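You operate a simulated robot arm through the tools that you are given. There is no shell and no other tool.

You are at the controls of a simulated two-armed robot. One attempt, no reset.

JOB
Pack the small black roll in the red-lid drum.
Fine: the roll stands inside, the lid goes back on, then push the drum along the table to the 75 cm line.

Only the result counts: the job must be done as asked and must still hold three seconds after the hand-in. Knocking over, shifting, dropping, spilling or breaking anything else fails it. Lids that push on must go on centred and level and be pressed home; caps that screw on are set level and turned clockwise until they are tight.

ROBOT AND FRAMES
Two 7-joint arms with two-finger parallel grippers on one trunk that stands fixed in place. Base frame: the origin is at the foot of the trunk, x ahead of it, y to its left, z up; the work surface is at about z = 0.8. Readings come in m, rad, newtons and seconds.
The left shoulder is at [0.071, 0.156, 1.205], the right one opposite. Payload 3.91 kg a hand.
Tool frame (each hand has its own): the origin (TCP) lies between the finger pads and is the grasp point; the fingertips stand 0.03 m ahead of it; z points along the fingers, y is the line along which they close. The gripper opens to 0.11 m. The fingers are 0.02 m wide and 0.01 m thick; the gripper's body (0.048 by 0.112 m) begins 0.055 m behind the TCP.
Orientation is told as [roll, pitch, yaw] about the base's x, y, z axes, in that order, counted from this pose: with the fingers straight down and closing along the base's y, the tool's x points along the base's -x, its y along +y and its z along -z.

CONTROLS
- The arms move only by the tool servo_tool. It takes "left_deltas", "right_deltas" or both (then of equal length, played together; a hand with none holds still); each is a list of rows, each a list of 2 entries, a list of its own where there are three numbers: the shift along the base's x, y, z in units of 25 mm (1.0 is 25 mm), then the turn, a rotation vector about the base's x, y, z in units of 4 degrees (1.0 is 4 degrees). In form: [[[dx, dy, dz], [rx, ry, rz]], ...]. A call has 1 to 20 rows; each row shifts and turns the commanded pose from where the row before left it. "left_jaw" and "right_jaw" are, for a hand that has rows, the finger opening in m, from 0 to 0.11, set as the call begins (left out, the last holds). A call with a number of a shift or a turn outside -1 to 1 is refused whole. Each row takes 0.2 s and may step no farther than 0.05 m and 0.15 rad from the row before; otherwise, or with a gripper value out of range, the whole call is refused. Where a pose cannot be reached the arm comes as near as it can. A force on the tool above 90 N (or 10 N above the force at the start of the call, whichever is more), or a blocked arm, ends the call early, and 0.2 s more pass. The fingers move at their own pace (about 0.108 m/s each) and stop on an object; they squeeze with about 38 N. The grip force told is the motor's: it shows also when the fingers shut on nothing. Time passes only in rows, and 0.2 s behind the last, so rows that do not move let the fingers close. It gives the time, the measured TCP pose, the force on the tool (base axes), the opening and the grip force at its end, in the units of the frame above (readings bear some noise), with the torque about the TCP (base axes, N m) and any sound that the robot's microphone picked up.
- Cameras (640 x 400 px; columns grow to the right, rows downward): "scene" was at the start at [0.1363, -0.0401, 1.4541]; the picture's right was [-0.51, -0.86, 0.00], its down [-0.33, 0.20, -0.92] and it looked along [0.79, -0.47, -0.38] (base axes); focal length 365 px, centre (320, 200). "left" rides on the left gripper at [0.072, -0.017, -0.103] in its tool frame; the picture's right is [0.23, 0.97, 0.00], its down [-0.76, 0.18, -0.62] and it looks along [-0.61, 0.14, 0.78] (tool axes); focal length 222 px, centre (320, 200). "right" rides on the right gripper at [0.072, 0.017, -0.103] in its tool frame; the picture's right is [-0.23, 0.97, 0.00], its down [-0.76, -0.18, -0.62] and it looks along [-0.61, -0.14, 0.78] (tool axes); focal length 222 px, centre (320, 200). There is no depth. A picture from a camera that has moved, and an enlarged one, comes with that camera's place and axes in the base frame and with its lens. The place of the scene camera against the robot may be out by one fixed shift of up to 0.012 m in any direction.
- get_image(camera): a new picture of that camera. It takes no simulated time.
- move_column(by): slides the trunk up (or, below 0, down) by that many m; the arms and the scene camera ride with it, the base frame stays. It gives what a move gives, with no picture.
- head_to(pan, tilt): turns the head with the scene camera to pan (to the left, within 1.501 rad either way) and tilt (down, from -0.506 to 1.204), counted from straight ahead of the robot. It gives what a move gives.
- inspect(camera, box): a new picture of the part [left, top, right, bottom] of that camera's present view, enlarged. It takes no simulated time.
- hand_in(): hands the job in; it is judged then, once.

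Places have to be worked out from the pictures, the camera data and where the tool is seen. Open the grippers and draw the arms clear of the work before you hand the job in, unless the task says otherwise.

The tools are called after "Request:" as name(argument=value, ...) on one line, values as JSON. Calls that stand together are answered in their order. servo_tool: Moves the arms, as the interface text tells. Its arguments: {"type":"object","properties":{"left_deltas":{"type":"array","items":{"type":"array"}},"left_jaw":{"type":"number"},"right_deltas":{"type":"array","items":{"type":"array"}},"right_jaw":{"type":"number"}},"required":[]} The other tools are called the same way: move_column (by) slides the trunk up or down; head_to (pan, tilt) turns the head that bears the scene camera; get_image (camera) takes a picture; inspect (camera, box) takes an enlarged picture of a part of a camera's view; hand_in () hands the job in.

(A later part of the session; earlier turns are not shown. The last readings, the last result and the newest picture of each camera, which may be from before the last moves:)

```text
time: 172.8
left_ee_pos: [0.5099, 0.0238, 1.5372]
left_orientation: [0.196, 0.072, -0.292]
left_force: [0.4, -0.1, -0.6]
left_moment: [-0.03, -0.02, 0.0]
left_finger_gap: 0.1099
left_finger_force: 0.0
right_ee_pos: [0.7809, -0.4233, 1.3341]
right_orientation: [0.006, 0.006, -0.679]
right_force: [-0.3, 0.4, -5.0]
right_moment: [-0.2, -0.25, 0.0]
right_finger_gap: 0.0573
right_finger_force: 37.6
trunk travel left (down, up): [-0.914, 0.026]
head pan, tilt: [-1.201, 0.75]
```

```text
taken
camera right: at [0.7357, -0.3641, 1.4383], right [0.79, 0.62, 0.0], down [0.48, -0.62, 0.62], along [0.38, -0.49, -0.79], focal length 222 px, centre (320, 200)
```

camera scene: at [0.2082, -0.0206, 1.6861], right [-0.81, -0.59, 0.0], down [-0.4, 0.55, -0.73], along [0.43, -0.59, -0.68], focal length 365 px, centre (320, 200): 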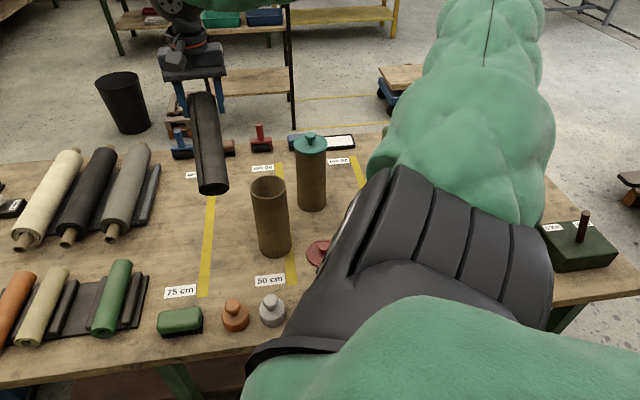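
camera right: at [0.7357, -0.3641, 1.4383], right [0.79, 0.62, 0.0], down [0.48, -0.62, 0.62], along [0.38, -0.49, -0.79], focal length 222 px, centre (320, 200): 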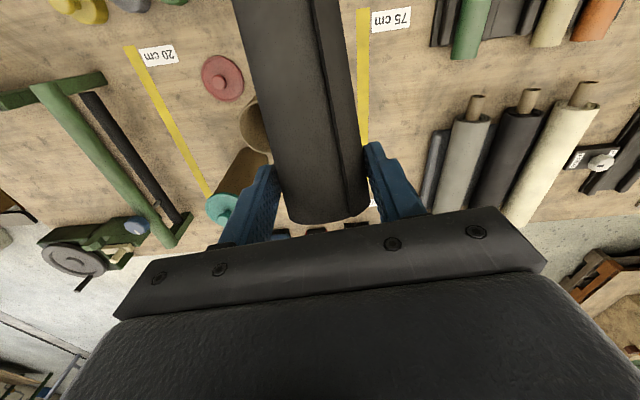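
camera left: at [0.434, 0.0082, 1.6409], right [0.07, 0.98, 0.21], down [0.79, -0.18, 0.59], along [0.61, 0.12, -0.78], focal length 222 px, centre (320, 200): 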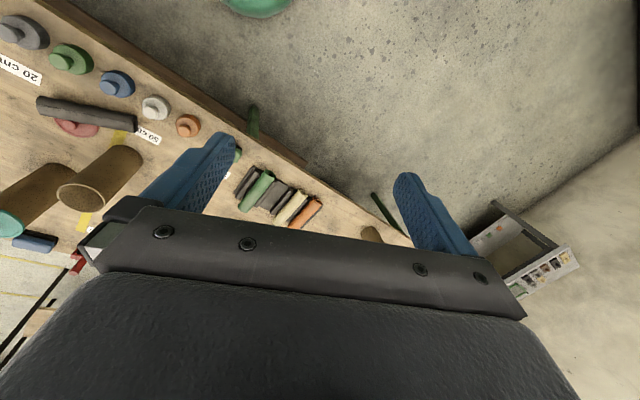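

Yaw is -39° with the roll drooping back. Now pitching forward about 70° to hang it vertical.

Request:
servo_tool(right_deltas=[[[0, 0, 0], [-0.31, -0.39, 0]], [[0, 0, 0], [-0.628, -0.778, 0]], [[0, 0, 0], [-0.628, -0.778, 0]], [[0, 0, 0], [-0.628, -0.778, 0]], [[0, 0, 0], [-0.628, -0.778, 0]], [[0, 0, 0], [-0.628, -0.778, 0]], [[0, 0, 0], [-0.628, -0.778, 0]], [[0, 0, 0], [-0.628, -0.778, 0]], [[0, 0, 0], [-0.628, -0.778, 0]], [[0, 0, 0], [-0.628, -0.778, 0]], [[0, 0, 0], [-0.628, -0.778, 0]], [[0, 0, 0], [-0.628, -0.778, 0]], [[0, 0, 0], [-0.628, -0.778, 0]], [[0, 0, 0], [-0.628, -0.778, 0]], [[0, 0, 0], [-0.628, -0.778, 0]], [[0, 0, 0], [-0.628, -0.778, 0]], [[0, 0, 0], [-0.628, -0.778, 0]], [[0, 0, 0], [-0.628, -0.778, 0]], [[0, 0, 0], [-0.1, -0.12, 0]], [[0, 0, 0], [0, 0, 0]]])

Request:
get_image(camera="scene")

Request:
inspect(camera="right", box=[200, 0, 440, 220])

```text
time: 176.9
left_ee_pos: [0.5091, 0.0234, 1.5373]
left_orientation: [0.196, 0.075, -0.292]
left_force: [-0.8, -0.3, 0.4]
left_moment: [0.03, -0.03, -0.03]
left_finger_gap: 0.1101
left_finger_force: 0.0
right_ee_pos: [0.7803, -0.4236, 1.3346]
right_orientation: [0.002, -1.227, -0.674]
right_force: [0.7, 0.1, -5.0]
right_moment: [0.05, 0.06, -0.01]
right_finger_gap: 0.0572
right_finger_force: 38.0
trunk travel left (down, up): [-0.914, 0.026]
head pan, tilt: [-1.201, 0.75]
```

```text
taken
camera scene: at [0.2083, -0.0206, 1.6861], right [-0.81, -0.59, 0.0], down [-0.4, 0.55, -0.73], along [0.43, -0.59, -0.68], focal length 365 px, centre (320, 200)
```

scene: 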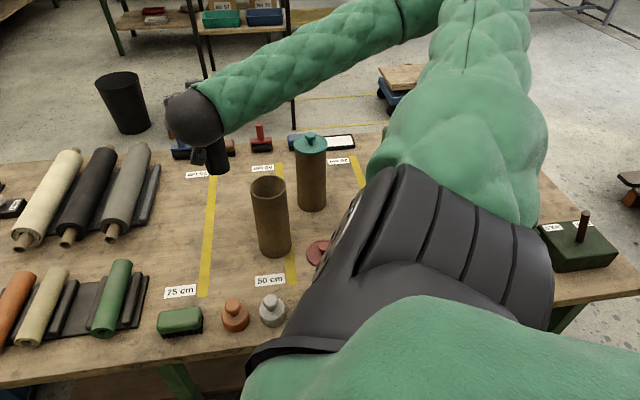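

```text
1.82 times, centred on (320, 110) of right
camera zoom: at [0.6974, -0.3333, 1.3016], right [0.67, 0.71, 0.21], down [-0.37, 0.07, 0.93], along [0.65, -0.7, 0.31], focal length 404 px, centre (320, 364)
```

zoom: 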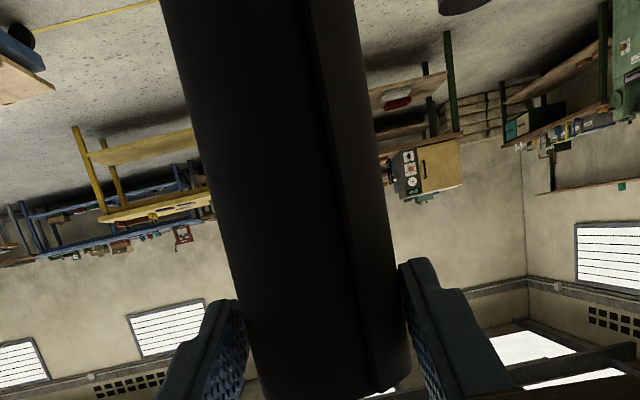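

The roll hangs vertical within a degree, with its bottom about 19.5 cm below the TCP. Moving it over the drum centre now, TCP to about (0.735, -0.526).

Request:
servo_tool(right_deltas=[[[-0.15, -0.34, 0], [0, 0, 0]], [[-0.3, -0.68, 0], [0, 0, 0]], [[-0.3, -0.68, 0], [0, 0, 0]], [[-0.3, -0.68, 0], [0, 0, 0]], [[-0.3, -0.68, 0], [0, 0, 0]], [[-0.3, -0.68, 0], [0, 0, 0]], [[-0.15, -0.34, 0], [0, 0, 0]], [[0, 0, 0], [0, 0, 0]]])

Request:
get_image(camera="scene")

Request:
inspect(camera="scene", box=[200, 100, 360, 270])

```text
time: 178.8
left_ee_pos: [0.5094, 0.0252, 1.5373]
left_orientation: [0.195, 0.072, -0.291]
left_force: [0.5, 0.2, -0.1]
left_moment: [0.01, 0.04, 0.0]
left_finger_gap: 0.1098
left_finger_force: 0.1
right_ee_pos: [0.7354, -0.5243, 1.3338]
right_orientation: [0.002, -1.226, -0.678]
right_force: [0.1, -0.8, -4.7]
right_moment: [0.06, 0.07, 0.0]
right_finger_gap: 0.057
right_finger_force: 37.8
trunk travel left (down, up): [-0.914, 0.026]
head pan, tilt: [-1.201, 0.75]
```

```text
taken
camera scene: at [0.2085, -0.0207, 1.6861], right [-0.81, -0.59, 0.0], down [-0.4, 0.55, -0.73], along [0.43, -0.59, -0.68], focal length 365 px, centre (320, 200)
```

scene: 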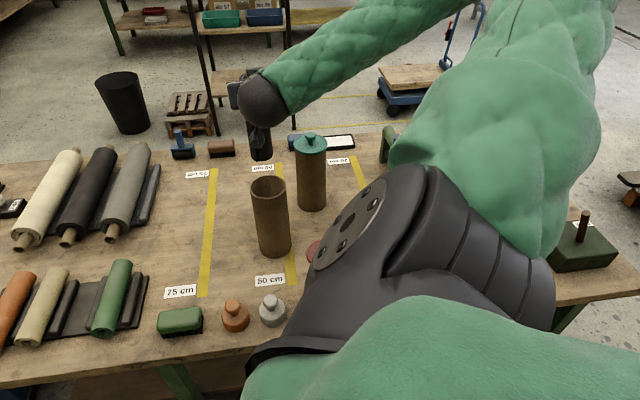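

```text
2.35 times, centred on (280, 185) of scene
camera zoom: at [0.2085, -0.0207, 1.6861], right [-0.81, -0.59, 0.0], down [-0.4, 0.55, -0.73], along [0.43, -0.59, -0.68], focal length 860 px, centre (414, 235)
```

zoom: 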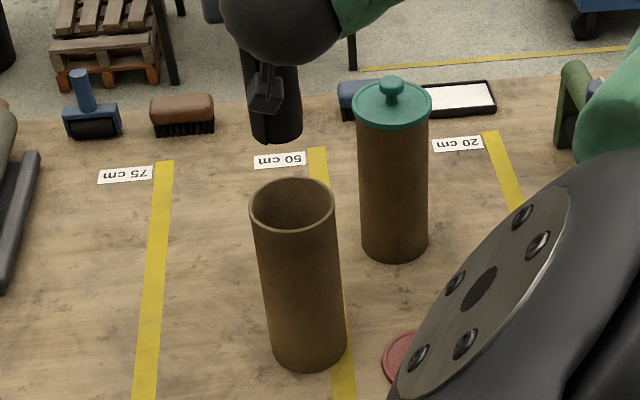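

Against the drum's rim in the same view, the roll is about 6 mm to the left. I'll correct that and lower until its end is just above the rim to check again.

Request:
servo_tool(right_deltas=[[[-0.2, -0.14, -0.3], [0, 0, 0]], [[0, 0, -0.7], [0, 0, 0]], [[0, 0, -0.7], [0, 0, 0]], [[0, 0, -0.7], [0, 0, 0]], [[0, 0, -0.5], [0, 0, 0]], [[0, 0, 0], [0, 0, 0]]])

Request:
inspect(camera="scene", box=[220, 120, 340, 220])

Request:
get_image(camera="scene")

```text
time: 180.2
left_ee_pos: [0.5078, 0.0249, 1.5369]
left_orientation: [0.195, 0.073, -0.291]
left_force: [0.8, -0.1, -0.6]
left_moment: [0.01, -0.02, 0.02]
left_finger_gap: 0.1101
left_finger_force: 0.1
right_ee_pos: [0.7292, -0.5284, 1.2616]
right_orientation: [0.005, -1.227, -0.675]
right_force: [-0.6, 0.9, -6.0]
right_moment: [0.08, 0.09, 0.0]
right_finger_gap: 0.0569
right_finger_force: 37.9
trunk travel left (down, up): [-0.914, 0.026]
head pan, tilt: [-1.201, 0.75]
```

```text
4.00 times, centred on (280, 170) of scene
camera zoom: at [0.2081, -0.0207, 1.6861], right [-0.81, -0.59, 0.0], down [-0.4, 0.55, -0.73], along [0.43, -0.59, -0.68], focal length 1462 px, centre (480, 320)
```

zoom: 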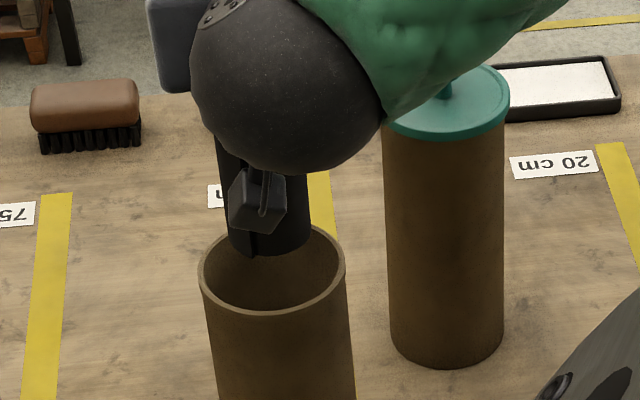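

```text
taken
camera scene: at [0.2081, -0.0207, 1.6861], right [-0.81, -0.59, 0.0], down [-0.4, 0.55, -0.73], along [0.43, -0.59, -0.68], focal length 365 px, centre (320, 200)
```

scene: 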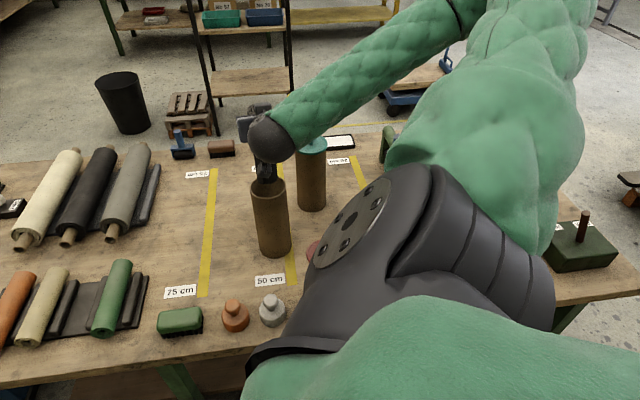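

The roll's end is centred over the mouth within a couple of millimetres. Lowering a few centimetres into the drum and checking the forces.

Request:
servo_tool(right_deltas=[[[0, 0, -0.4], [0, 0, 0]], [[0, 0, -0.5], [0, 0, 0]], [[0, 0, -0.5], [0, 0, 0]], [[0, 0, -0.5], [0, 0, 0]], [[0, 0, -0.4], [0, 0, 0]], [[0, 0, 0], [0, 0, 0]]])

Request:
inspect(camera="scene", box=[220, 140, 340, 260])

```text
time: 181.6
left_ee_pos: [0.5086, 0.0241, 1.5376]
left_orientation: [0.196, 0.073, -0.293]
left_force: [-0.4, -0.2, 0.3]
left_moment: [0.02, 0.03, 0.0]
left_finger_gap: 0.11
left_finger_force: 0.0
right_ee_pos: [0.7295, -0.5277, 1.2048]
right_orientation: [0.005, -1.229, -0.678]
right_force: [-0.4, -0.3, -4.9]
right_moment: [0.06, 0.09, -0.01]
right_finger_gap: 0.057
right_finger_force: 37.6
trunk travel left (down, up): [-0.914, 0.026]
head pan, tilt: [-1.201, 0.75]
```

```text
3.33 times, centred on (280, 200) of scene
camera zoom: at [0.208, -0.0207, 1.6861], right [-0.81, -0.59, 0.0], down [-0.4, 0.55, -0.73], along [0.43, -0.59, -0.68], focal length 1218 px, centre (453, 200)
```

zoom: 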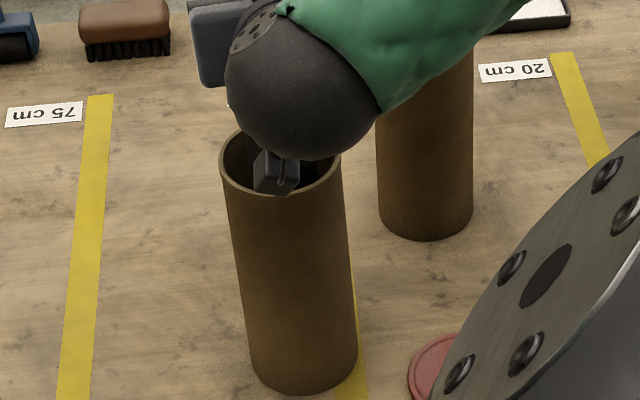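

No contact, so it is sliding in freely. Continuing down.

Request:
servo_tool(right_deltas=[[[0, 0, -0.5], [0, 0, 0]], [[0, 0, -0.6], [0, 0, 0]], [[0, 0, -0.6], [0, 0, 0]], [[0, 0, -0.6], [0, 0, 0]], [[0, 0, -0.6], [0, 0, 0]], [[0, 0, -0.6], [0, 0, 0]], [[0, 0, -0.5], [0, 0, 0]], [[0, 0, 0], [0, 0, 0]]])

Request:
get_image(camera="scene")

Request:
inspect(camera="scene", box=[220, 140, 340, 260])

```text
time: 183.3
left_ee_pos: [0.5085, 0.0245, 1.5377]
left_orientation: [0.195, 0.073, -0.291]
left_force: [1.1, -0.4, -0.1]
left_moment: [0.03, -0.01, 0.03]
left_finger_gap: 0.1099
left_finger_force: 0.1
right_ee_pos: [0.7294, -0.5279, 1.1039]
right_orientation: [0.003, -1.228, -0.677]
right_force: [1.0, 0.7, -5.3]
right_moment: [0.02, 0.08, 0.0]
right_finger_gap: 0.0573
right_finger_force: 37.9
trunk travel left (down, up): [-0.914, 0.026]
head pan, tilt: [-1.201, 0.75]
```

```text
taken
camera scene: at [0.208, -0.0207, 1.6861], right [-0.81, -0.59, 0.0], down [-0.4, 0.55, -0.73], along [0.43, -0.59, -0.68], focal length 365 px, centre (320, 200)
```

scene: 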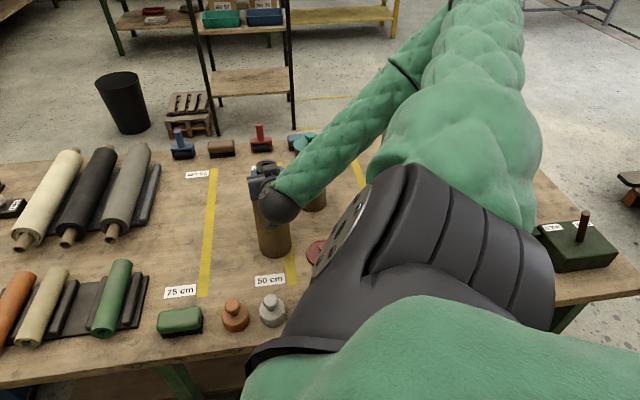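

```text
3.33 times, centred on (280, 200) of scene
camera zoom: at [0.208, -0.0207, 1.6861], right [-0.81, -0.59, 0.0], down [-0.4, 0.55, -0.73], along [0.43, -0.59, -0.68], focal length 1218 px, centre (453, 200)
```

zoom: 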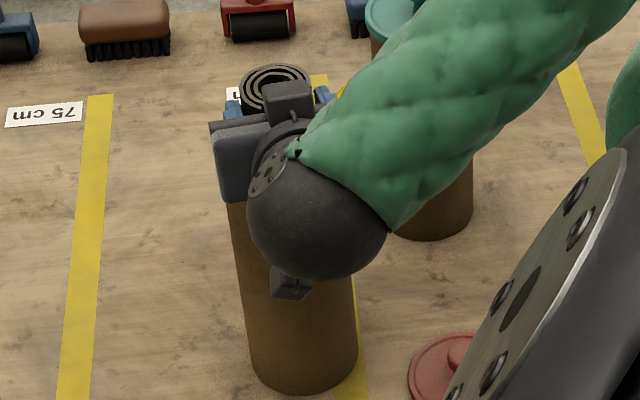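

The roll's coiled top is visible at the hand and the descent is still free. Lowering further until the fingers are nearly at the rim.

Request:
servo_tool(right_deltas=[[[0, 0, -0.5], [0, 0, 0]], [[0, 0, -0.5], [0, 0, 0]], [[0, 0, -0.4], [0, 0, 0]], [[0, 0, -0.3], [0, 0, 0]], [[0, 0, 0], [0, 0, 0]]])

Request:
inspect(camera="scene", box=[220, 140, 340, 260])

Request:
get_image(camera="left")

```text
time: 184.6
left_ee_pos: [0.5079, 0.0229, 1.5367]
left_orientation: [0.195, 0.073, -0.292]
left_force: [0.6, 0.1, -0.4]
left_moment: [-0.01, 0.01, -0.03]
left_finger_gap: 0.1098
left_finger_force: 0.1
right_ee_pos: [0.7304, -0.5292, 1.0621]
right_orientation: [0.005, -1.226, -0.678]
right_force: [0.0, 0.6, -4.4]
right_moment: [0.09, 0.08, 0.01]
right_finger_gap: 0.0569
right_finger_force: 37.9
trunk travel left (down, up): [-0.914, 0.026]
head pan, tilt: [-1.201, 0.75]
```

```text
3.33 times, centred on (280, 200) of scene
camera zoom: at [0.2081, -0.0208, 1.6861], right [-0.81, -0.59, 0.0], down [-0.4, 0.55, -0.73], along [0.43, -0.59, -0.68], focal length 1218 px, centre (453, 200)
```

zoom: 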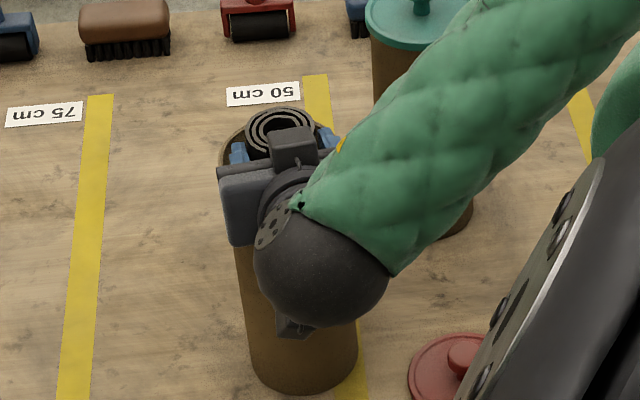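

```text
taken
camera left: at [0.434, 0.0078, 1.6409], right [0.07, 0.98, 0.21], down [0.79, -0.18, 0.59], along [0.61, 0.12, -0.78], focal length 222 px, centre (320, 200)
```

left: 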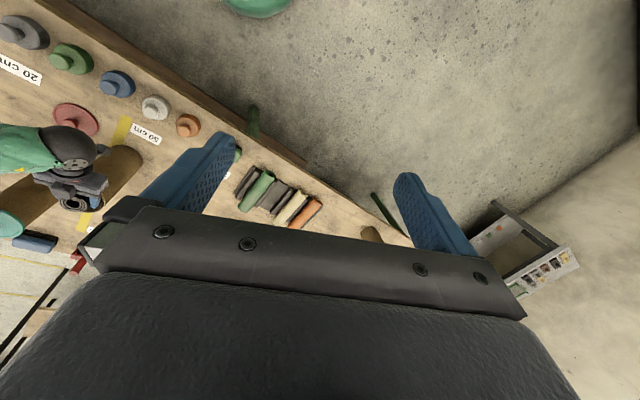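

Still free at z 1.062, with the fingers just above the rim. I'll lower 10 mm more in small steps, watching for contact.

Request:
servo_tool(right_deltas=[[[0, 0, -0.2], [0, 0, 0]], [[0, 0, -0.2], [0, 0, 0]], [[0, 0, 0], [0, 0, 0]]])

Request:
inspect(camera="scene", box=[240, 150, 310, 220])

```text
time: 185.3
left_ee_pos: [0.5045, 0.0278, 1.539]
left_orientation: [0.194, 0.071, -0.291]
left_force: [0.9, 0.1, -0.3]
left_moment: [0.01, -0.02, 0.02]
left_finger_gap: 0.1098
left_finger_force: 0.0
right_ee_pos: [0.7292, -0.5285, 1.0595]
right_orientation: [0.005, -1.239, -0.68]
right_force: [6.3, -10.9, 60.1]
right_moment: [-2.32, 1.23, 0.42]
right_finger_gap: 0.0571
right_finger_force: 38.1
trunk travel left (down, up): [-0.914, 0.026]
head pan, tilt: [-1.201, 0.75]
```

```text
5.71 times, centred on (275, 185) of scene
camera zoom: at [0.2044, -0.0173, 1.6873], right [-0.81, -0.59, 0.0], down [-0.4, 0.55, -0.73], along [0.43, -0.59, -0.68], focal length 2088 px, centre (577, 286)
```

zoom: 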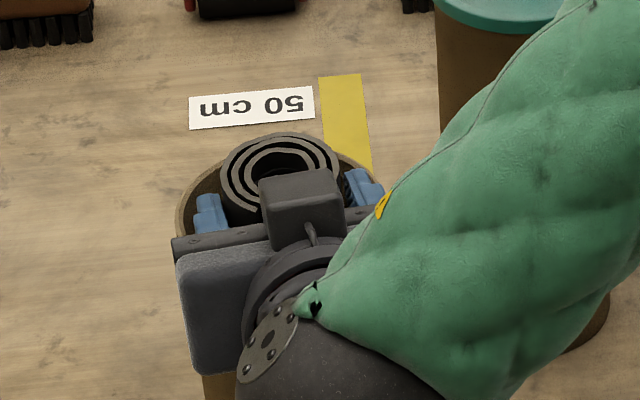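

The right-hand finger has touched the rim from above (60 N, 4 cm to the side), so the hand is about 5 to 6 mm off that way. Raising, shifting to centre, and trying again.

Request:
servo_tool(right_deltas=[[[0, 0, 0.4], [0, 0, 0]], [[0.08, 0.1, 0.2], [0, 0, 0]], [[0.08, 0.1, 0], [0, 0, 0]], [[0, 0, 0], [0, 0, 0]]])

Request:
inspect(camera="scene", box=[240, 150, 310, 220])

```text
time: 186.3
left_ee_pos: [0.5097, 0.0228, 1.5368]
left_orientation: [0.195, 0.075, -0.292]
left_force: [-0.9, 0.4, 0.8]
left_moment: [0.06, 0.02, -0.03]
left_finger_gap: 0.1099
left_finger_force: 0.1
right_ee_pos: [0.7349, -0.5233, 1.067]
right_orientation: [0.004, -1.223, -0.677]
right_force: [0.4, 0.1, -5.0]
right_moment: [0.01, 0.08, -0.02]
right_finger_gap: 0.057
right_finger_force: 38.3
trunk travel left (down, up): [-0.914, 0.026]
head pan, tilt: [-1.201, 0.75]
```

```text
5.71 times, centred on (275, 185) of scene
camera zoom: at [0.2091, -0.0216, 1.6859], right [-0.81, -0.59, 0.0], down [-0.4, 0.55, -0.73], along [0.43, -0.59, -0.68], focal length 2088 px, centre (577, 286)
```

zoom: 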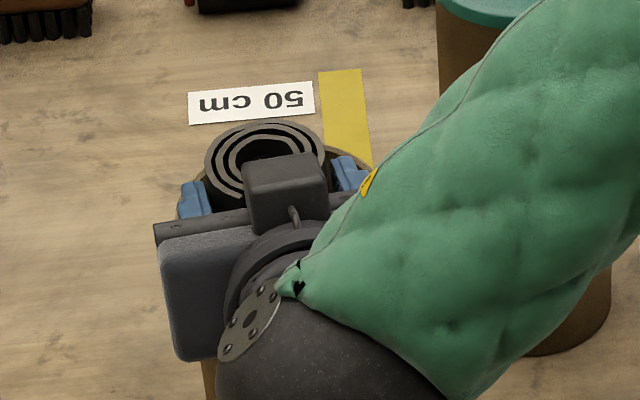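

The shift overshot by about 2 mm. Trimming that back and lowering again in small steps.

Request:
servo_tool(right_deltas=[[[-0.05, -0.06, -0.2], [0, 0, 0]], [[0, 0, -0.2], [0, 0, 0]], [[0, 0, 0], [0, 0, 0]]])

Request:
servo_tool(right_deltas=[[[0, 0, -0.12], [0, 0, 0]], [[0, 0, -0.12], [0, 0, 0]], [[0, 0, 0], [0, 0, 0]]])

Request:
inspect(camera="scene", box=[240, 150, 310, 220])

```text
time: 187.2
left_ee_pos: [0.5083, 0.0231, 1.5368]
left_orientation: [0.198, 0.073, -0.293]
left_force: [-0.7, 0.2, -0.2]
left_moment: [-0.01, 0.01, 0.01]
left_finger_gap: 0.1101
left_finger_force: 0.0
right_ee_pos: [0.7333, -0.5255, 1.0576]
right_orientation: [0.003, -1.227, -0.677]
right_force: [-1.5, -1.6, 0.1]
right_moment: [0.06, 0.1, -0.03]
right_finger_gap: 0.0571
right_finger_force: 37.8
trunk travel left (down, up): [-0.914, 0.026]
head pan, tilt: [-1.201, 0.75]
```

```text
time: 187.9
left_ee_pos: [0.5043, 0.0273, 1.5389]
left_orientation: [0.194, 0.07, -0.291]
left_force: [-0.1, -0.1, 0.4]
left_moment: [0.02, 0.0, -0.01]
left_finger_gap: 0.1102
left_finger_force: 0.1
right_ee_pos: [0.7325, -0.5237, 1.0578]
right_orientation: [0.008, -1.238, -0.682]
right_force: [6.0, -10.8, 60.1]
right_moment: [-0.74, 0.77, -0.09]
right_finger_gap: 0.0572
right_finger_force: 38.1
trunk travel left (down, up): [-0.914, 0.026]
head pan, tilt: [-1.201, 0.75]
```

```text
5.71 times, centred on (275, 185) of scene
camera zoom: at [0.2039, -0.0176, 1.6872], right [-0.81, -0.59, 0.0], down [-0.4, 0.55, -0.73], along [0.43, -0.59, -0.68], focal length 2088 px, centre (577, 286)
```

zoom: 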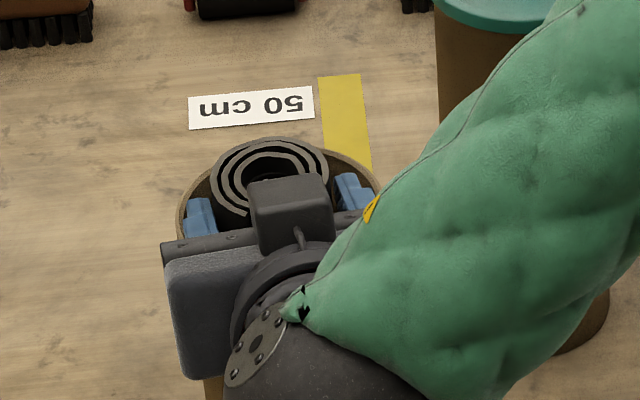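

Both fingers' thicker roots now rest on the rim, so this is as low as the hand goes. The roll is 18 cm inside and free of the walls, so I'll lift off the rim slightly and release to let it slide down.

Request:
servo_tool(right_deltas=[[[0, 0, 0.3], [0, 0, 0]], [[0, 0, 0.06], [0, 0, 0]], [[0, 0, 0], [0, 0, 0]]])

```text
time: 188.8
left_ee_pos: [0.5083, 0.0244, 1.5375]
left_orientation: [0.195, 0.075, -0.292]
left_force: [0.4, -0.1, 0.4]
left_moment: [0.0, 0.0, 0.01]
left_finger_gap: 0.1099
left_finger_force: 0.0
right_ee_pos: [0.732, -0.5243, 1.0575]
right_orientation: [0.0, -1.222, -0.671]
right_force: [-0.9, 0.9, -2.1]
right_moment: [0.14, 0.07, 0.04]
right_finger_gap: 0.057
right_finger_force: 38.0
trunk travel left (down, up): [-0.914, 0.026]
head pan, tilt: [-1.201, 0.75]
```

Just off the rim. Releasing now.

Request:
servo_tool(right_deltas=[[[0, 0, 0.04], [0, 0, 0]], [[0, 0, 0], [0, 0, 0]], [[0, 0, 0], [0, 0, 0]]], right_jaw=0.066)

Request:
inspect(camera="scene", box=[230, 150, 320, 270])

Request:
get_image(camera="right")

```text
time: 189.6
left_ee_pos: [0.5075, 0.024, 1.5378]
left_orientation: [0.196, 0.073, -0.291]
left_force: [0.1, -0.7, 0.3]
left_moment: [0.03, 0.01, 0.03]
left_finger_gap: 0.1101
left_finger_force: 0.1
right_ee_pos: [0.733, -0.5257, 1.0617]
right_orientation: [0.004, -1.227, -0.678]
right_force: [-3.1, -1.7, -1.5]
right_moment: [-0.09, 0.15, -0.01]
right_finger_gap: 0.0637
right_finger_force: 0.1
trunk travel left (down, up): [-0.914, 0.026]
head pan, tilt: [-1.201, 0.75]
```

```text
3.33 times, centred on (275, 210) of scene
camera zoom: at [0.2075, -0.0211, 1.6861], right [-0.81, -0.59, 0.0], down [-0.4, 0.55, -0.73], along [0.43, -0.59, -0.68], focal length 1218 px, centre (470, 167)
```

zoom: 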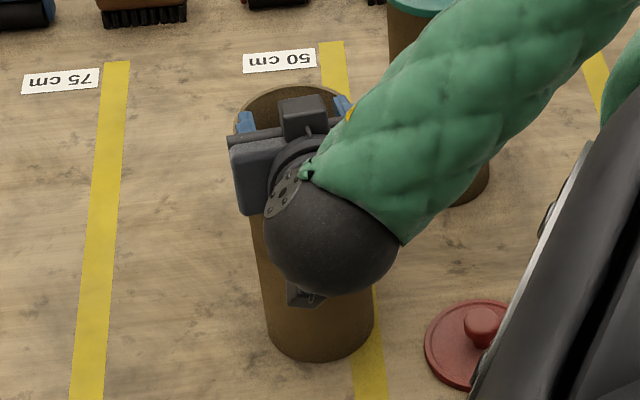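

```text
taken
camera right: at [0.6486, -0.4352, 1.0284], right [0.67, 0.71, 0.21], down [-0.37, 0.07, 0.93], along [0.65, -0.7, 0.31], focal length 222 px, centre (320, 200)
```

right: 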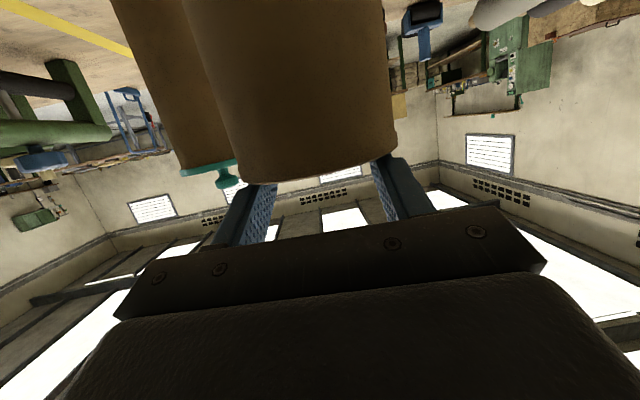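

The roll has dropped inside. The fingers are touching the drum's inner wall, so I'll narrow them slightly and lift straight out.

Request:
servo_tool(right_deltas=[[[0, 0, 0], [0, 0, 0]], [[0, 0, 0], [0, 0, 0]]], right_jaw=0.056)

Request:
servo_tool(right_deltas=[[[0, 0, 0.3], [0, 0, 0]], [[0, 0, 0.6], [0, 0, 0]], [[0, 0, 0.8], [0, 0, 0]], [[0, 0, 0.8], [0, 0, 0]], [[0, 0, 0.8], [0, 0, 0]], [[0, 0, 0.8], [0, 0, 0]], [[-0.3, 0.3, 0.8], [0, 0, 0]], [[-0.5, 0.5, 0.8], [0, 0, 0]], [[-0.6, 0.6, 0.5], [0, 0, 0]], [[-0.6, 0.6, 0.3], [0, 0, 0]], [[-0.6, 0.6, 0], [0, 0, 0]], [[-0.6, 0.6, 0], [0, 0, 0]]])

Request:
get_image(camera="scene")

Request:
inspect(camera="scene", box=[230, 150, 320, 270])

```text
time: 190.2
left_ee_pos: [0.5091, 0.0247, 1.5377]
left_orientation: [0.197, 0.074, -0.291]
left_force: [-0.3, 0.1, 0.4]
left_moment: [-0.01, -0.01, 0.05]
left_finger_gap: 0.1101
left_finger_force: 0.0
right_ee_pos: [0.7331, -0.5249, 1.0609]
right_orientation: [0.005, -1.227, -0.677]
right_force: [0.3, -0.5, 0.0]
right_moment: [0.0, 0.01, 0.04]
right_finger_gap: 0.0559
right_finger_force: 0.0
trunk travel left (down, up): [-0.914, 0.026]
head pan, tilt: [-1.201, 0.75]
```

```text
time: 192.8
left_ee_pos: [0.5088, 0.023, 1.5375]
left_orientation: [0.196, 0.074, -0.291]
left_force: [-0.2, -0.4, -1.1]
left_moment: [0.01, 0.02, 0.0]
left_finger_gap: 0.11
left_finger_force: 0.0
right_ee_pos: [0.6811, -0.4577, 1.2059]
right_orientation: [0.003, -1.225, -0.678]
right_force: [-0.2, 0.3, 0.4]
right_moment: [-0.01, -0.02, -0.02]
right_finger_gap: 0.0558
right_finger_force: 0.0
right hand out of reach, approached as far as the arm can: row 11, 12
trunk travel left (down, up): [-0.914, 0.026]
head pan, tilt: [-1.201, 0.75]
```

```text
taken
camera scene: at [0.2087, -0.0209, 1.6861], right [-0.81, -0.59, 0.0], down [-0.4, 0.55, -0.73], along [0.43, -0.59, -0.68], focal length 365 px, centre (320, 200)
```

scene: 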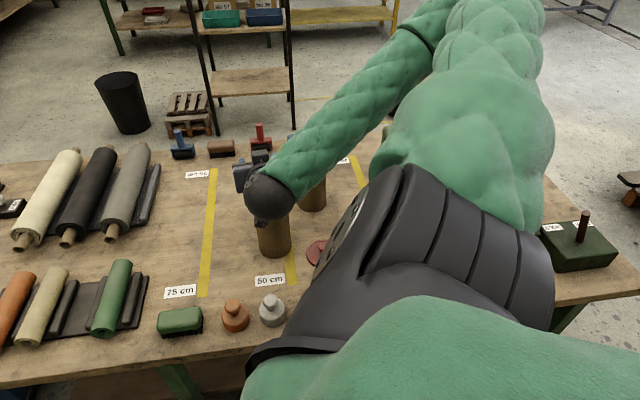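

```text
3.33 times, centred on (275, 210) of scene
camera zoom: at [0.2087, -0.0209, 1.6861], right [-0.81, -0.59, 0.0], down [-0.4, 0.55, -0.73], along [0.43, -0.59, -0.68], focal length 1218 px, centre (470, 167)
```

zoom: 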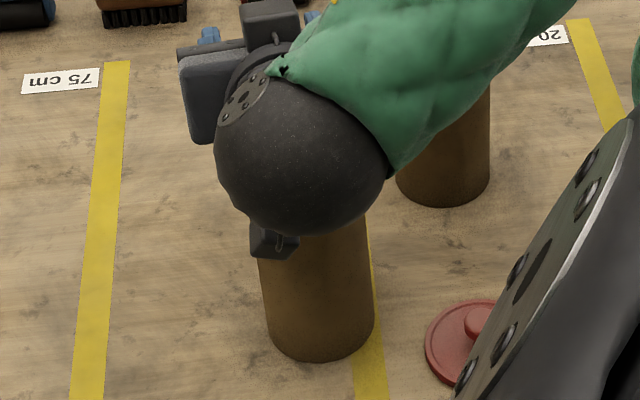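

The hand is out. Swinging the tool back to straight-down so I can look into the drum and then fetch the lid.

Request:
servo_tool(right_deltas=[[[0, 0, 0.1], [0.628, 0.778, 0]], [[0, 0, 0.1], [0.628, 0.778, 0]], [[0, 0, 0.1], [0.628, 0.778, 0]], [[0, 0, 0.1], [0.628, 0.778, 0]], [[0, 0, 0.1], [0.628, 0.778, 0]], [[0, 0, 0.1], [0.628, 0.778, 0]], [[0, 0, 0], [0.628, 0.778, 0]], [[0, 0, 0], [0.628, 0.778, 0]], [[0, 0, 0], [0.628, 0.778, 0]], [[0, 0, 0], [0.628, 0.778, 0]], [[0, 0, 0], [0.628, 0.778, 0]], [[0, 0, 0], [0.628, 0.778, 0]], [[0, 0, 0], [0.628, 0.778, 0]], [[0, 0, 0], [0.628, 0.778, 0]], [[0, 0, 0], [0.628, 0.778, 0]], [[0, 0, 0], [0.628, 0.778, 0]], [[0, 0, 0], [0.628, 0.778, 0]], [[0, 0, 0], [0.345, 0.43, 0]], [[0, 0, 0], [0, 0, 0]]], right_jaw=0.06)

Request:
get_image(camera="right")

Request:
get_image(camera="scene")

```text
time: 196.8
left_ee_pos: [0.509, 0.0238, 1.537]
left_orientation: [0.196, 0.073, -0.291]
left_force: [0.3, -0.4, 0.4]
left_moment: [0.01, -0.02, 0.02]
left_finger_gap: 0.1101
left_finger_force: 0.0
right_ee_pos: [0.6825, -0.461, 1.2185]
right_orientation: [0.007, -0.002, -0.679]
right_force: [0.6, -0.4, 0.0]
right_moment: [-0.02, -0.02, 0.0]
right_finger_gap: 0.0598
right_finger_force: 0.0
right hand out of reach, approached as far as the arm can: row 2
trunk travel left (down, up): [-0.914, 0.026]
head pan, tilt: [-1.201, 0.75]
```

```text
taken
camera right: at [0.638, -0.4015, 1.3235], right [0.79, 0.62, 0.01], down [0.48, -0.62, 0.62], along [0.39, -0.49, -0.78], focal length 222 px, centre (320, 200)
```

right: 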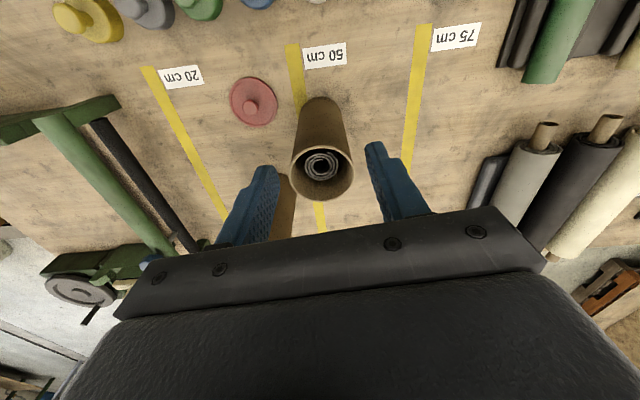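

```text
taken
camera scene: at [0.2078, -0.0204, 1.6861], right [-0.81, -0.59, 0.0], down [-0.4, 0.55, -0.73], along [0.43, -0.59, -0.68], focal length 365 px, centre (320, 200)
```

scene: 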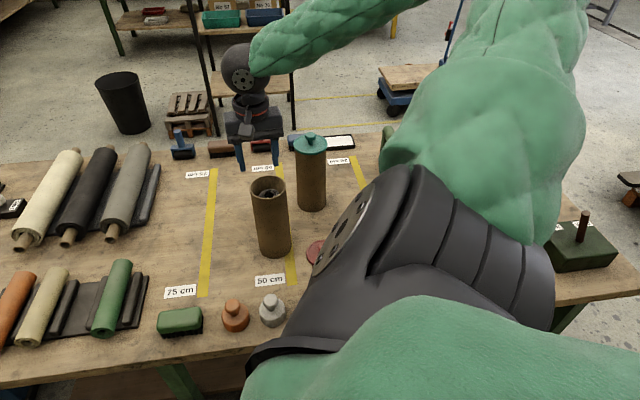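

The roll's coil stands upright inside, its top below the rim, and the lid lies flat near (0.607, -0.60). Heading to the lid.

Request:
servo_tool(right_deltas=[[[-0.4, -0.75, 0], [0, 0, 0]], [[-0.44, -0.8, 0], [0, 0, 0]], [[-0.44, -0.8, -0.3], [0, 0, 0]], [[-0.44, -0.8, -0.6], [0, 0, 0]], [[-0.44, -0.8, -0.8], [0, 0, 0]], [[-0.44, -0.8, -0.8], [0, 0, 0]], [[-0.42, -0.8, -0.8], [0, 0, 0]], [[0, 0, -0.9], [0, 0, 0]], [[0, 0, -0.9], [0, 0, 0]], [[0, 0, -0.9], [0, 0, 0]], [[0, 0, -0.9], [0, 0, 0]], [[0, 0, 0], [0, 0, 0]]])

Request:
get_image(camera="right")

Request:
get_image(camera="scene")

```text
time: 199.3
left_ee_pos: [0.5081, 0.0238, 1.5386]
left_orientation: [0.195, 0.073, -0.291]
left_force: [1.0, 0.6, 0.4]
left_moment: [0.0, 0.01, 0.01]
left_finger_gap: 0.1101
left_finger_force: 0.0
right_ee_pos: [0.6072, -0.5993, 1.0484]
right_orientation: [0.005, -0.003, -0.679]
right_force: [-0.4, 0.8, -0.5]
right_moment: [0.0, -0.03, -0.01]
right_finger_gap: 0.0598
right_finger_force: 0.1
trunk travel left (down, up): [-0.914, 0.026]
head pan, tilt: [-1.201, 0.75]
```

```text
taken
camera right: at [0.5619, -0.5398, 1.1529], right [0.79, 0.62, 0.01], down [0.48, -0.62, 0.62], along [0.39, -0.49, -0.78], focal length 222 px, centre (320, 200)
```

right: 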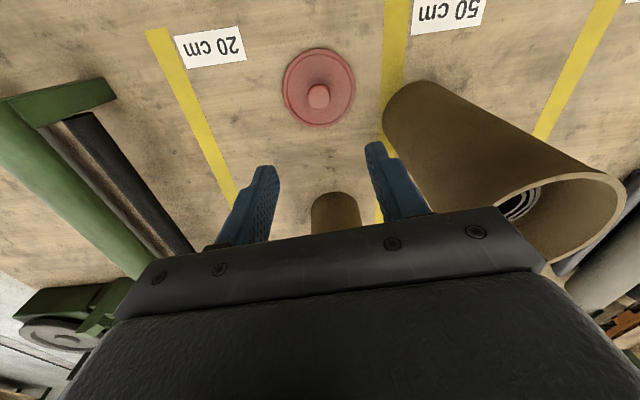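

```text
taken
camera scene: at [0.2076, -0.0203, 1.6861], right [-0.81, -0.59, 0.0], down [-0.4, 0.55, -0.73], along [0.43, -0.59, -0.68], focal length 365 px, centre (320, 200)
```

scene: 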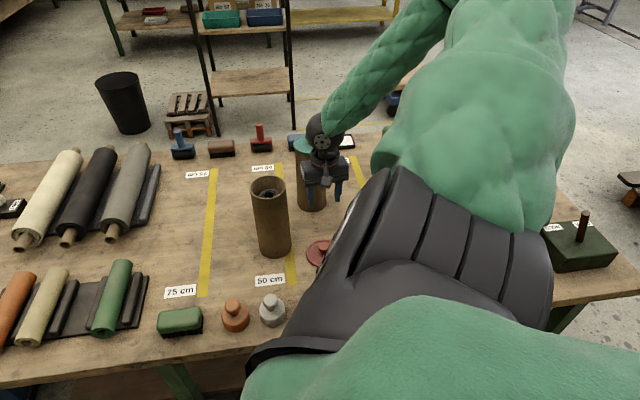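

The knob is right below the hand, within 2 mm. Descending to just above it, then checking.

Request:
servo_tool(right_deltas=[[[-0.04, -0.06, -0.8], [0, 0, 0]], [[0, 0, -0.95], [0, 0, 0]], [[0, 0, -0.95], [0, 0, 0]], [[0, 0, -0.95], [0, 0, 0]], [[0, 0, -0.95], [0, 0, 0]], [[0, 0, -0.95], [0, 0, 0]], [[0, 0, -0.95], [0, 0, 0]], [[0, 0, -0.6], [0, 0, 0]], [[0, 0, 0], [0, 0, 0]]])

Request:
get_image(camera="right")

```text
time: 201.3
left_ee_pos: [0.5065, 0.0244, 1.5388]
left_orientation: [0.197, 0.074, -0.293]
left_force: [-0.2, 0.2, 0.4]
left_moment: [0.0, 0.01, 0.01]
left_finger_gap: 0.1099
left_finger_force: 0.0
right_ee_pos: [0.6075, -0.6005, 0.8701]
right_orientation: [0.005, -0.003, -0.679]
right_force: [-0.7, 0.6, -0.7]
right_moment: [0.01, -0.01, 0.0]
right_finger_gap: 0.0602
right_finger_force: 0.1
trunk travel left (down, up): [-0.914, 0.026]
head pan, tilt: [-1.201, 0.75]
```

```text
taken
camera right: at [0.5614, -0.5419, 0.9734], right [0.79, 0.62, 0.01], down [0.48, -0.62, 0.62], along [0.39, -0.49, -0.78], focal length 222 px, centre (320, 200)
```

right: 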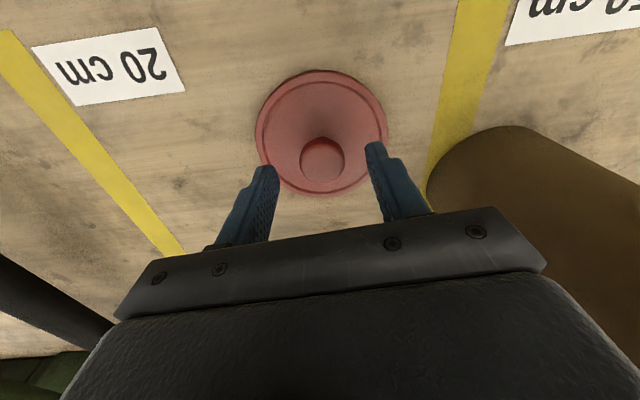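

Request:
servo_tool(right_deltas=[[[0, 0, -0.5], [0, 0, 0]], [[0, 0, -0.5], [0, 0, 0]], [[0, 0, 0], [0, 0, 0]]])

Request:
servo_tool(right_deltas=[[[0, 0, 0], [0, 0, 0]], [[0, 0, 0], [0, 0, 0]], [[0, 0, 0], [0, 0, 0]]], right_jaw=0.0)

Request:
get_image(camera="right")

```text
time: 202.2
left_ee_pos: [0.5084, 0.0237, 1.538]
left_orientation: [0.195, 0.075, -0.291]
left_force: [0.3, 0.6, -0.1]
left_moment: [-0.01, -0.03, -0.03]
left_finger_gap: 0.1101
left_finger_force: 0.1
right_ee_pos: [0.6062, -0.6011, 0.845]
right_orientation: [0.006, -0.004, -0.679]
right_force: [0.4, -0.8, 0.0]
right_moment: [-0.04, -0.02, 0.01]
right_finger_gap: 0.0599
right_finger_force: 0.0
trunk travel left (down, up): [-0.914, 0.026]
head pan, tilt: [-1.201, 0.75]
```

```text
time: 202.9
left_ee_pos: [0.5072, 0.0241, 1.5378]
left_orientation: [0.195, 0.073, -0.291]
left_force: [-0.3, 0.5, -0.7]
left_moment: [0.0, 0.02, -0.03]
left_finger_gap: 0.1098
left_finger_force: 0.1
right_ee_pos: [0.6072, -0.6002, 0.8445]
right_orientation: [0.004, -0.001, -0.68]
right_force: [0.2, -0.3, -0.6]
right_moment: [0.01, -0.03, 0.02]
right_finger_gap: 0.0297
right_finger_force: 38.0
trunk travel left (down, up): [-0.914, 0.026]
head pan, tilt: [-1.201, 0.75]
```

```text
taken
camera right: at [0.5617, -0.542, 0.9489], right [0.79, 0.62, 0.01], down [0.48, -0.62, 0.62], along [0.39, -0.49, -0.78], focal length 222 px, centre (320, 200)
```

right: 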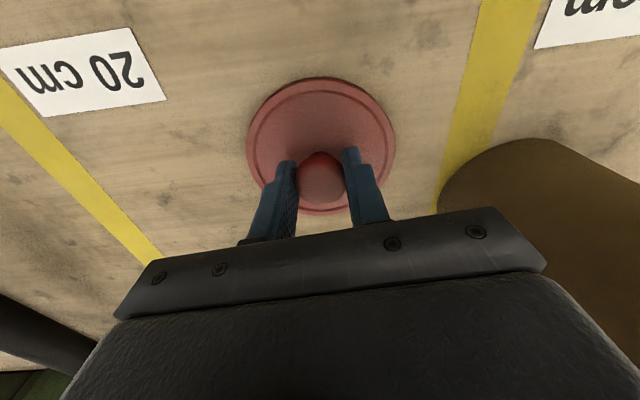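

The lid's knob is held (29.7 mm). Before carrying it over I'll measure the drum's rim again in the scene view, since the hand pressed on it.

Request:
inspect(camera="scene", box=[230, 160, 310, 270])

Request:
servo_tool(right_deltas=[[[0, 0, 0.3], [0, 0, 0]], [[0, 0, 0.7], [0, 0, 0]], [[0, 0, 0.9], [0, 0, 0]], [[0, 0, 0.9], [0, 0, 0]], [[0, 0, 0.9], [0, 0, 0]], [[0, 0, 0.9], [0, 0, 0]], [[0, 0, 0.9], [0, 0, 0]], [[0, 0, 0.9], [0, 0, 0]], [[0, 0, 0.9], [0, 0, 0]], [[0, 0, 0.9], [0, 0, 0]], [[0, 0, 0.9], [0, 0, 0]], [[0, 0, 0.9], [0, 0, 0]], [[0, 0, 0.9], [0, 0, 0]], [[0, 0, 0.9], [0, 0, 0]], [[0, 0, 0.9], [0, 0, 0]], [[0, 0, 0.9], [0, 0, 0]], [[0, 0, 0.9], [0, 0, 0]], [[0, 0, 0], [0, 0, 0]]])

Request:
get_image(camera="right")

```text
3.64 times, centred on (270, 215) of scene
camera zoom: at [0.208, -0.0206, 1.6861], right [-0.81, -0.59, 0.0], down [-0.4, 0.55, -0.73], along [0.43, -0.59, -0.68], focal length 1329 px, centre (502, 146)
```

zoom: 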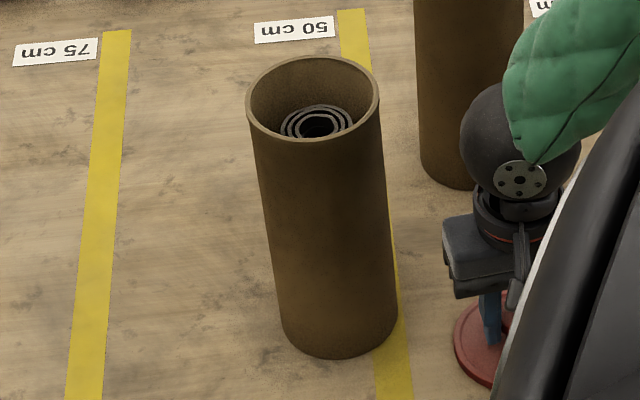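

```text
time: 206.8
left_ee_pos: [0.5085, 0.0236, 1.5375]
left_orientation: [0.194, 0.073, -0.291]
left_force: [0.7, -0.5, -0.5]
left_moment: [-0.01, 0.01, -0.06]
left_finger_gap: 0.1099
left_finger_force: 0.0
right_ee_pos: [0.6067, -0.6006, 1.2069]
right_orientation: [0.005, -0.002, -0.679]
right_force: [0.0, -0.5, -0.5]
right_moment: [-0.03, -0.02, 0.0]
right_finger_gap: 0.0298
right_finger_force: 37.9
trunk travel left (down, up): [-0.914, 0.026]
head pan, tilt: [-1.201, 0.75]
```

```text
taken
camera right: at [0.5619, -0.5416, 1.3099], right [0.79, 0.62, 0.01], down [0.48, -0.62, 0.62], along [0.39, -0.49, -0.78], focal length 222 px, centre (320, 200)
```

right: 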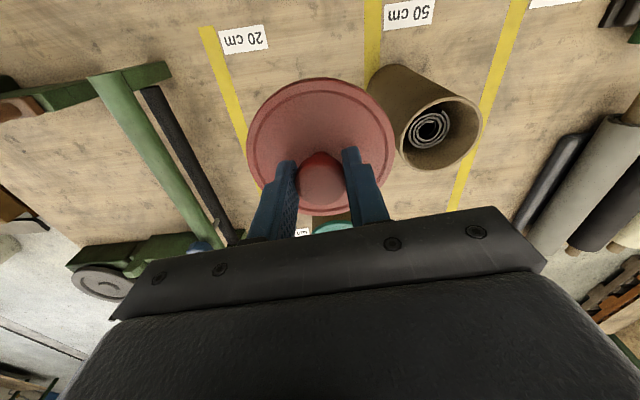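

The drum is where it was, near (0.749, -0.538), with the roll standing inside. Carrying the lid over it.

Request:
servo_tool(right_deltas=[[[0.4, 0.18, 0], [0, 0, 0]], [[0.8, 0.36, 0], [0, 0, 0]], [[0.8, 0.36, 0], [0, 0, 0]], [[0.8, 0.36, 0], [0, 0, 0]], [[0.8, 0.36, 0], [0, 0, 0]], [[0.8, 0.36, 0], [0, 0, 0]], [[0.8, 0.36, 0], [0, 0, 0]], [[0.43, 0.21, 0], [0, 0, 0]], [[0, 0, 0], [0, 0, 0]]])

Request:
inspect(camera="scene", box=[220, 120, 320, 240])

Request:
get_image(camera="right")

```text
time: 208.8
left_ee_pos: [0.5079, 0.0236, 1.5371]
left_orientation: [0.197, 0.076, -0.292]
left_force: [0.2, 0.2, -1.0]
left_moment: [-0.01, 0.06, -0.03]
left_finger_gap: 0.1099
left_finger_force: 0.2
right_ee_pos: [0.7467, -0.5373, 1.2055]
right_orientation: [0.006, -0.002, -0.677]
right_force: [-0.8, 1.2, 0.2]
right_moment: [0.03, 0.01, 0.03]
right_finger_gap: 0.0299
right_finger_force: 37.9
trunk travel left (down, up): [-0.914, 0.026]
head pan, tilt: [-1.201, 0.75]
```

```text
3.33 times, centred on (270, 180) of scene
camera zoom: at [0.2076, -0.0204, 1.6861], right [-0.81, -0.59, 0.0], down [-0.4, 0.55, -0.73], along [0.43, -0.59, -0.68], focal length 1218 px, centre (487, 267)
```

zoom: 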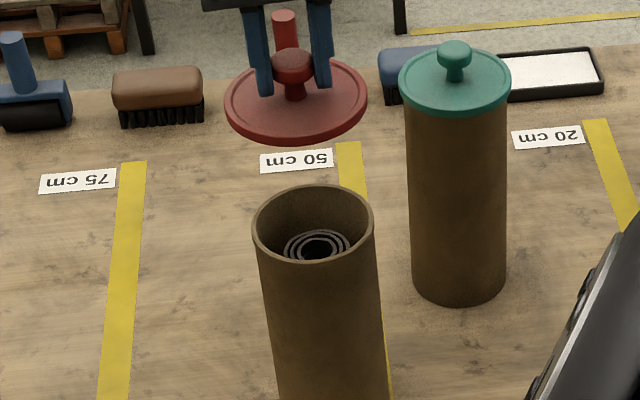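

```text
taken
camera right: at [0.7018, -0.4781, 1.3096], right [0.79, 0.62, 0.01], down [0.48, -0.62, 0.62], along [0.39, -0.49, -0.78], focal length 222 px, centre (320, 200)
```

right: 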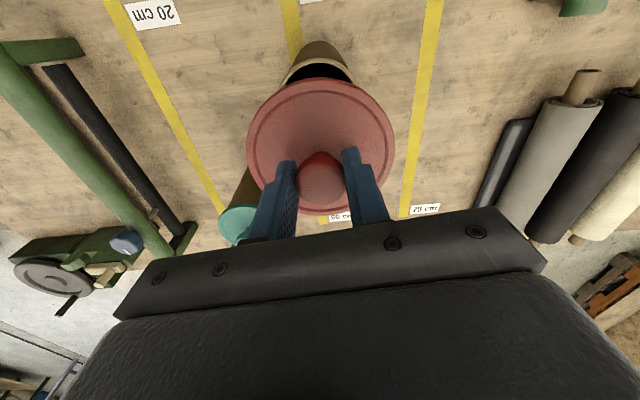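

Lid and drum line up within about 2 mm in both views. Lowering to about a centimetre above the rim for a final check.

Request:
servo_tool(right_deltas=[[[0, 0, -0.5], [0, 0, 0]], [[0, 0, -0.8], [0, 0, 0]], [[0, 0, -0.8], [0, 0, 0]], [[0, 0, -0.8], [0, 0, 0]], [[0, 0, -0.8], [0, 0, 0]], [[0, 0, -0.4], [0, 0, 0]], [[0, 0, 0], [0, 0, 0]]])

Request:
inspect(camera="scene", box=[235, 140, 305, 220])

Request:
get_image(camera="right")

```text
time: 210.3
left_ee_pos: [0.5081, 0.0242, 1.5375]
left_orientation: [0.196, 0.074, -0.29]
left_force: [-0.8, -0.3, -1.1]
left_moment: [0.02, 0.0, -0.02]
left_finger_gap: 0.1099
left_finger_force: 0.0
right_ee_pos: [0.7471, -0.5362, 1.1054]
right_orientation: [0.006, -0.004, -0.679]
right_force: [1.1, 0.4, -0.7]
right_moment: [-0.01, 0.03, 0.01]
right_finger_gap: 0.0301
right_finger_force: 38.1
trunk travel left (down, up): [-0.914, 0.026]
head pan, tilt: [-1.201, 0.75]
```

```text
5.00 times, centred on (270, 180) of scene
camera zoom: at [0.2078, -0.0203, 1.6861], right [-0.81, -0.59, 0.0], down [-0.4, 0.55, -0.73], along [0.43, -0.59, -0.68], focal length 1827 px, centre (570, 300)
```

zoom: 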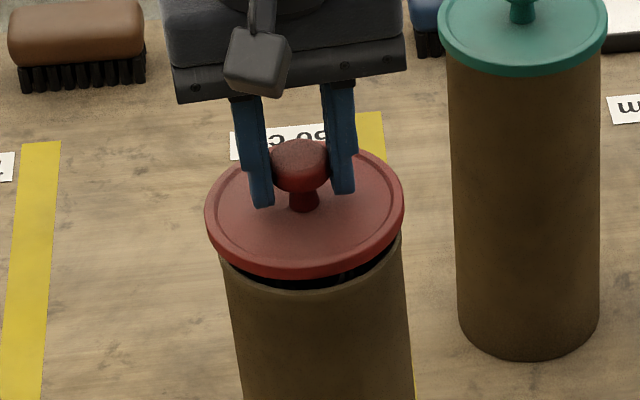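

```text
taken
camera right: at [0.702, -0.4779, 1.2083], right [0.79, 0.62, 0.01], down [0.48, -0.62, 0.62], along [0.39, -0.49, -0.78], focal length 222 px, centre (320, 200)
```

right: 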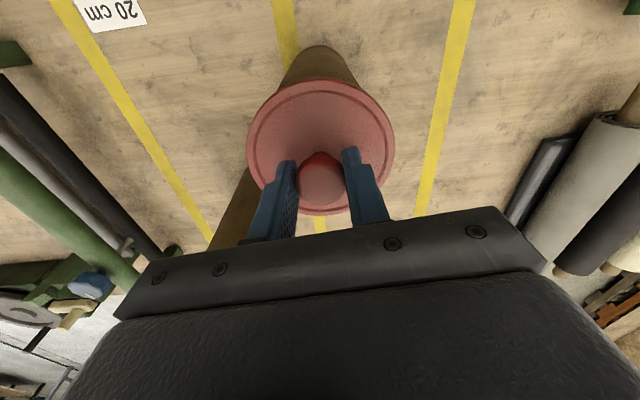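

Only about 1.5 mm of sideways error is left, so I'll nudge that out and lower slowly onto the rim, reading forces.

Request:
servo_tool(right_deltas=[[[-0.05, -0.035, -0.15], [0, 0, 0]], [[0, 0, -0.15], [0, 0, 0]], [[0, 0, -0.1], [0, 0, 0]], [[0, 0, 0], [0, 0, 0]]])

Request:
inspect(camera="scene", box=[235, 150, 305, 220])

```text
time: 211.3
left_ee_pos: [0.5082, 0.0251, 1.5369]
left_orientation: [0.195, 0.073, -0.291]
left_force: [-0.1, -0.1, 1.2]
left_moment: [0.01, 0.0, -0.01]
left_finger_gap: 0.1102
left_finger_force: 0.1
right_ee_pos: [0.7456, -0.5383, 1.0932]
right_orientation: [0.008, -0.001, -0.678]
right_force: [-0.2, -0.2, -0.6]
right_moment: [-0.03, 0.0, 0.02]
right_finger_gap: 0.0301
right_finger_force: 37.5
trunk travel left (down, up): [-0.914, 0.026]
head pan, tilt: [-1.201, 0.75]
```

```text
5.71 times, centred on (270, 185) of scene
camera zoom: at [0.2079, -0.0206, 1.6861], right [-0.81, -0.59, 0.0], down [-0.4, 0.55, -0.73], along [0.43, -0.59, -0.68], focal length 2088 px, centre (606, 286)
```

zoom: 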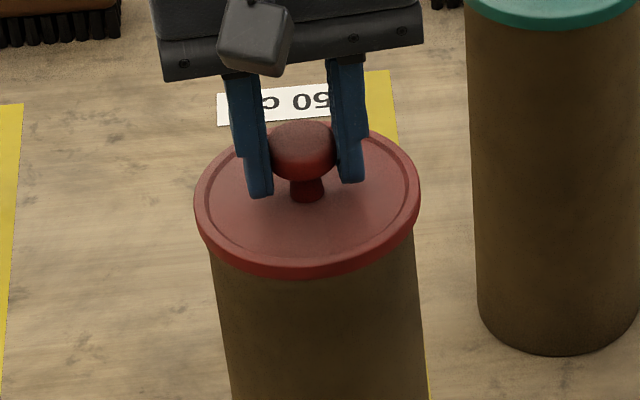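

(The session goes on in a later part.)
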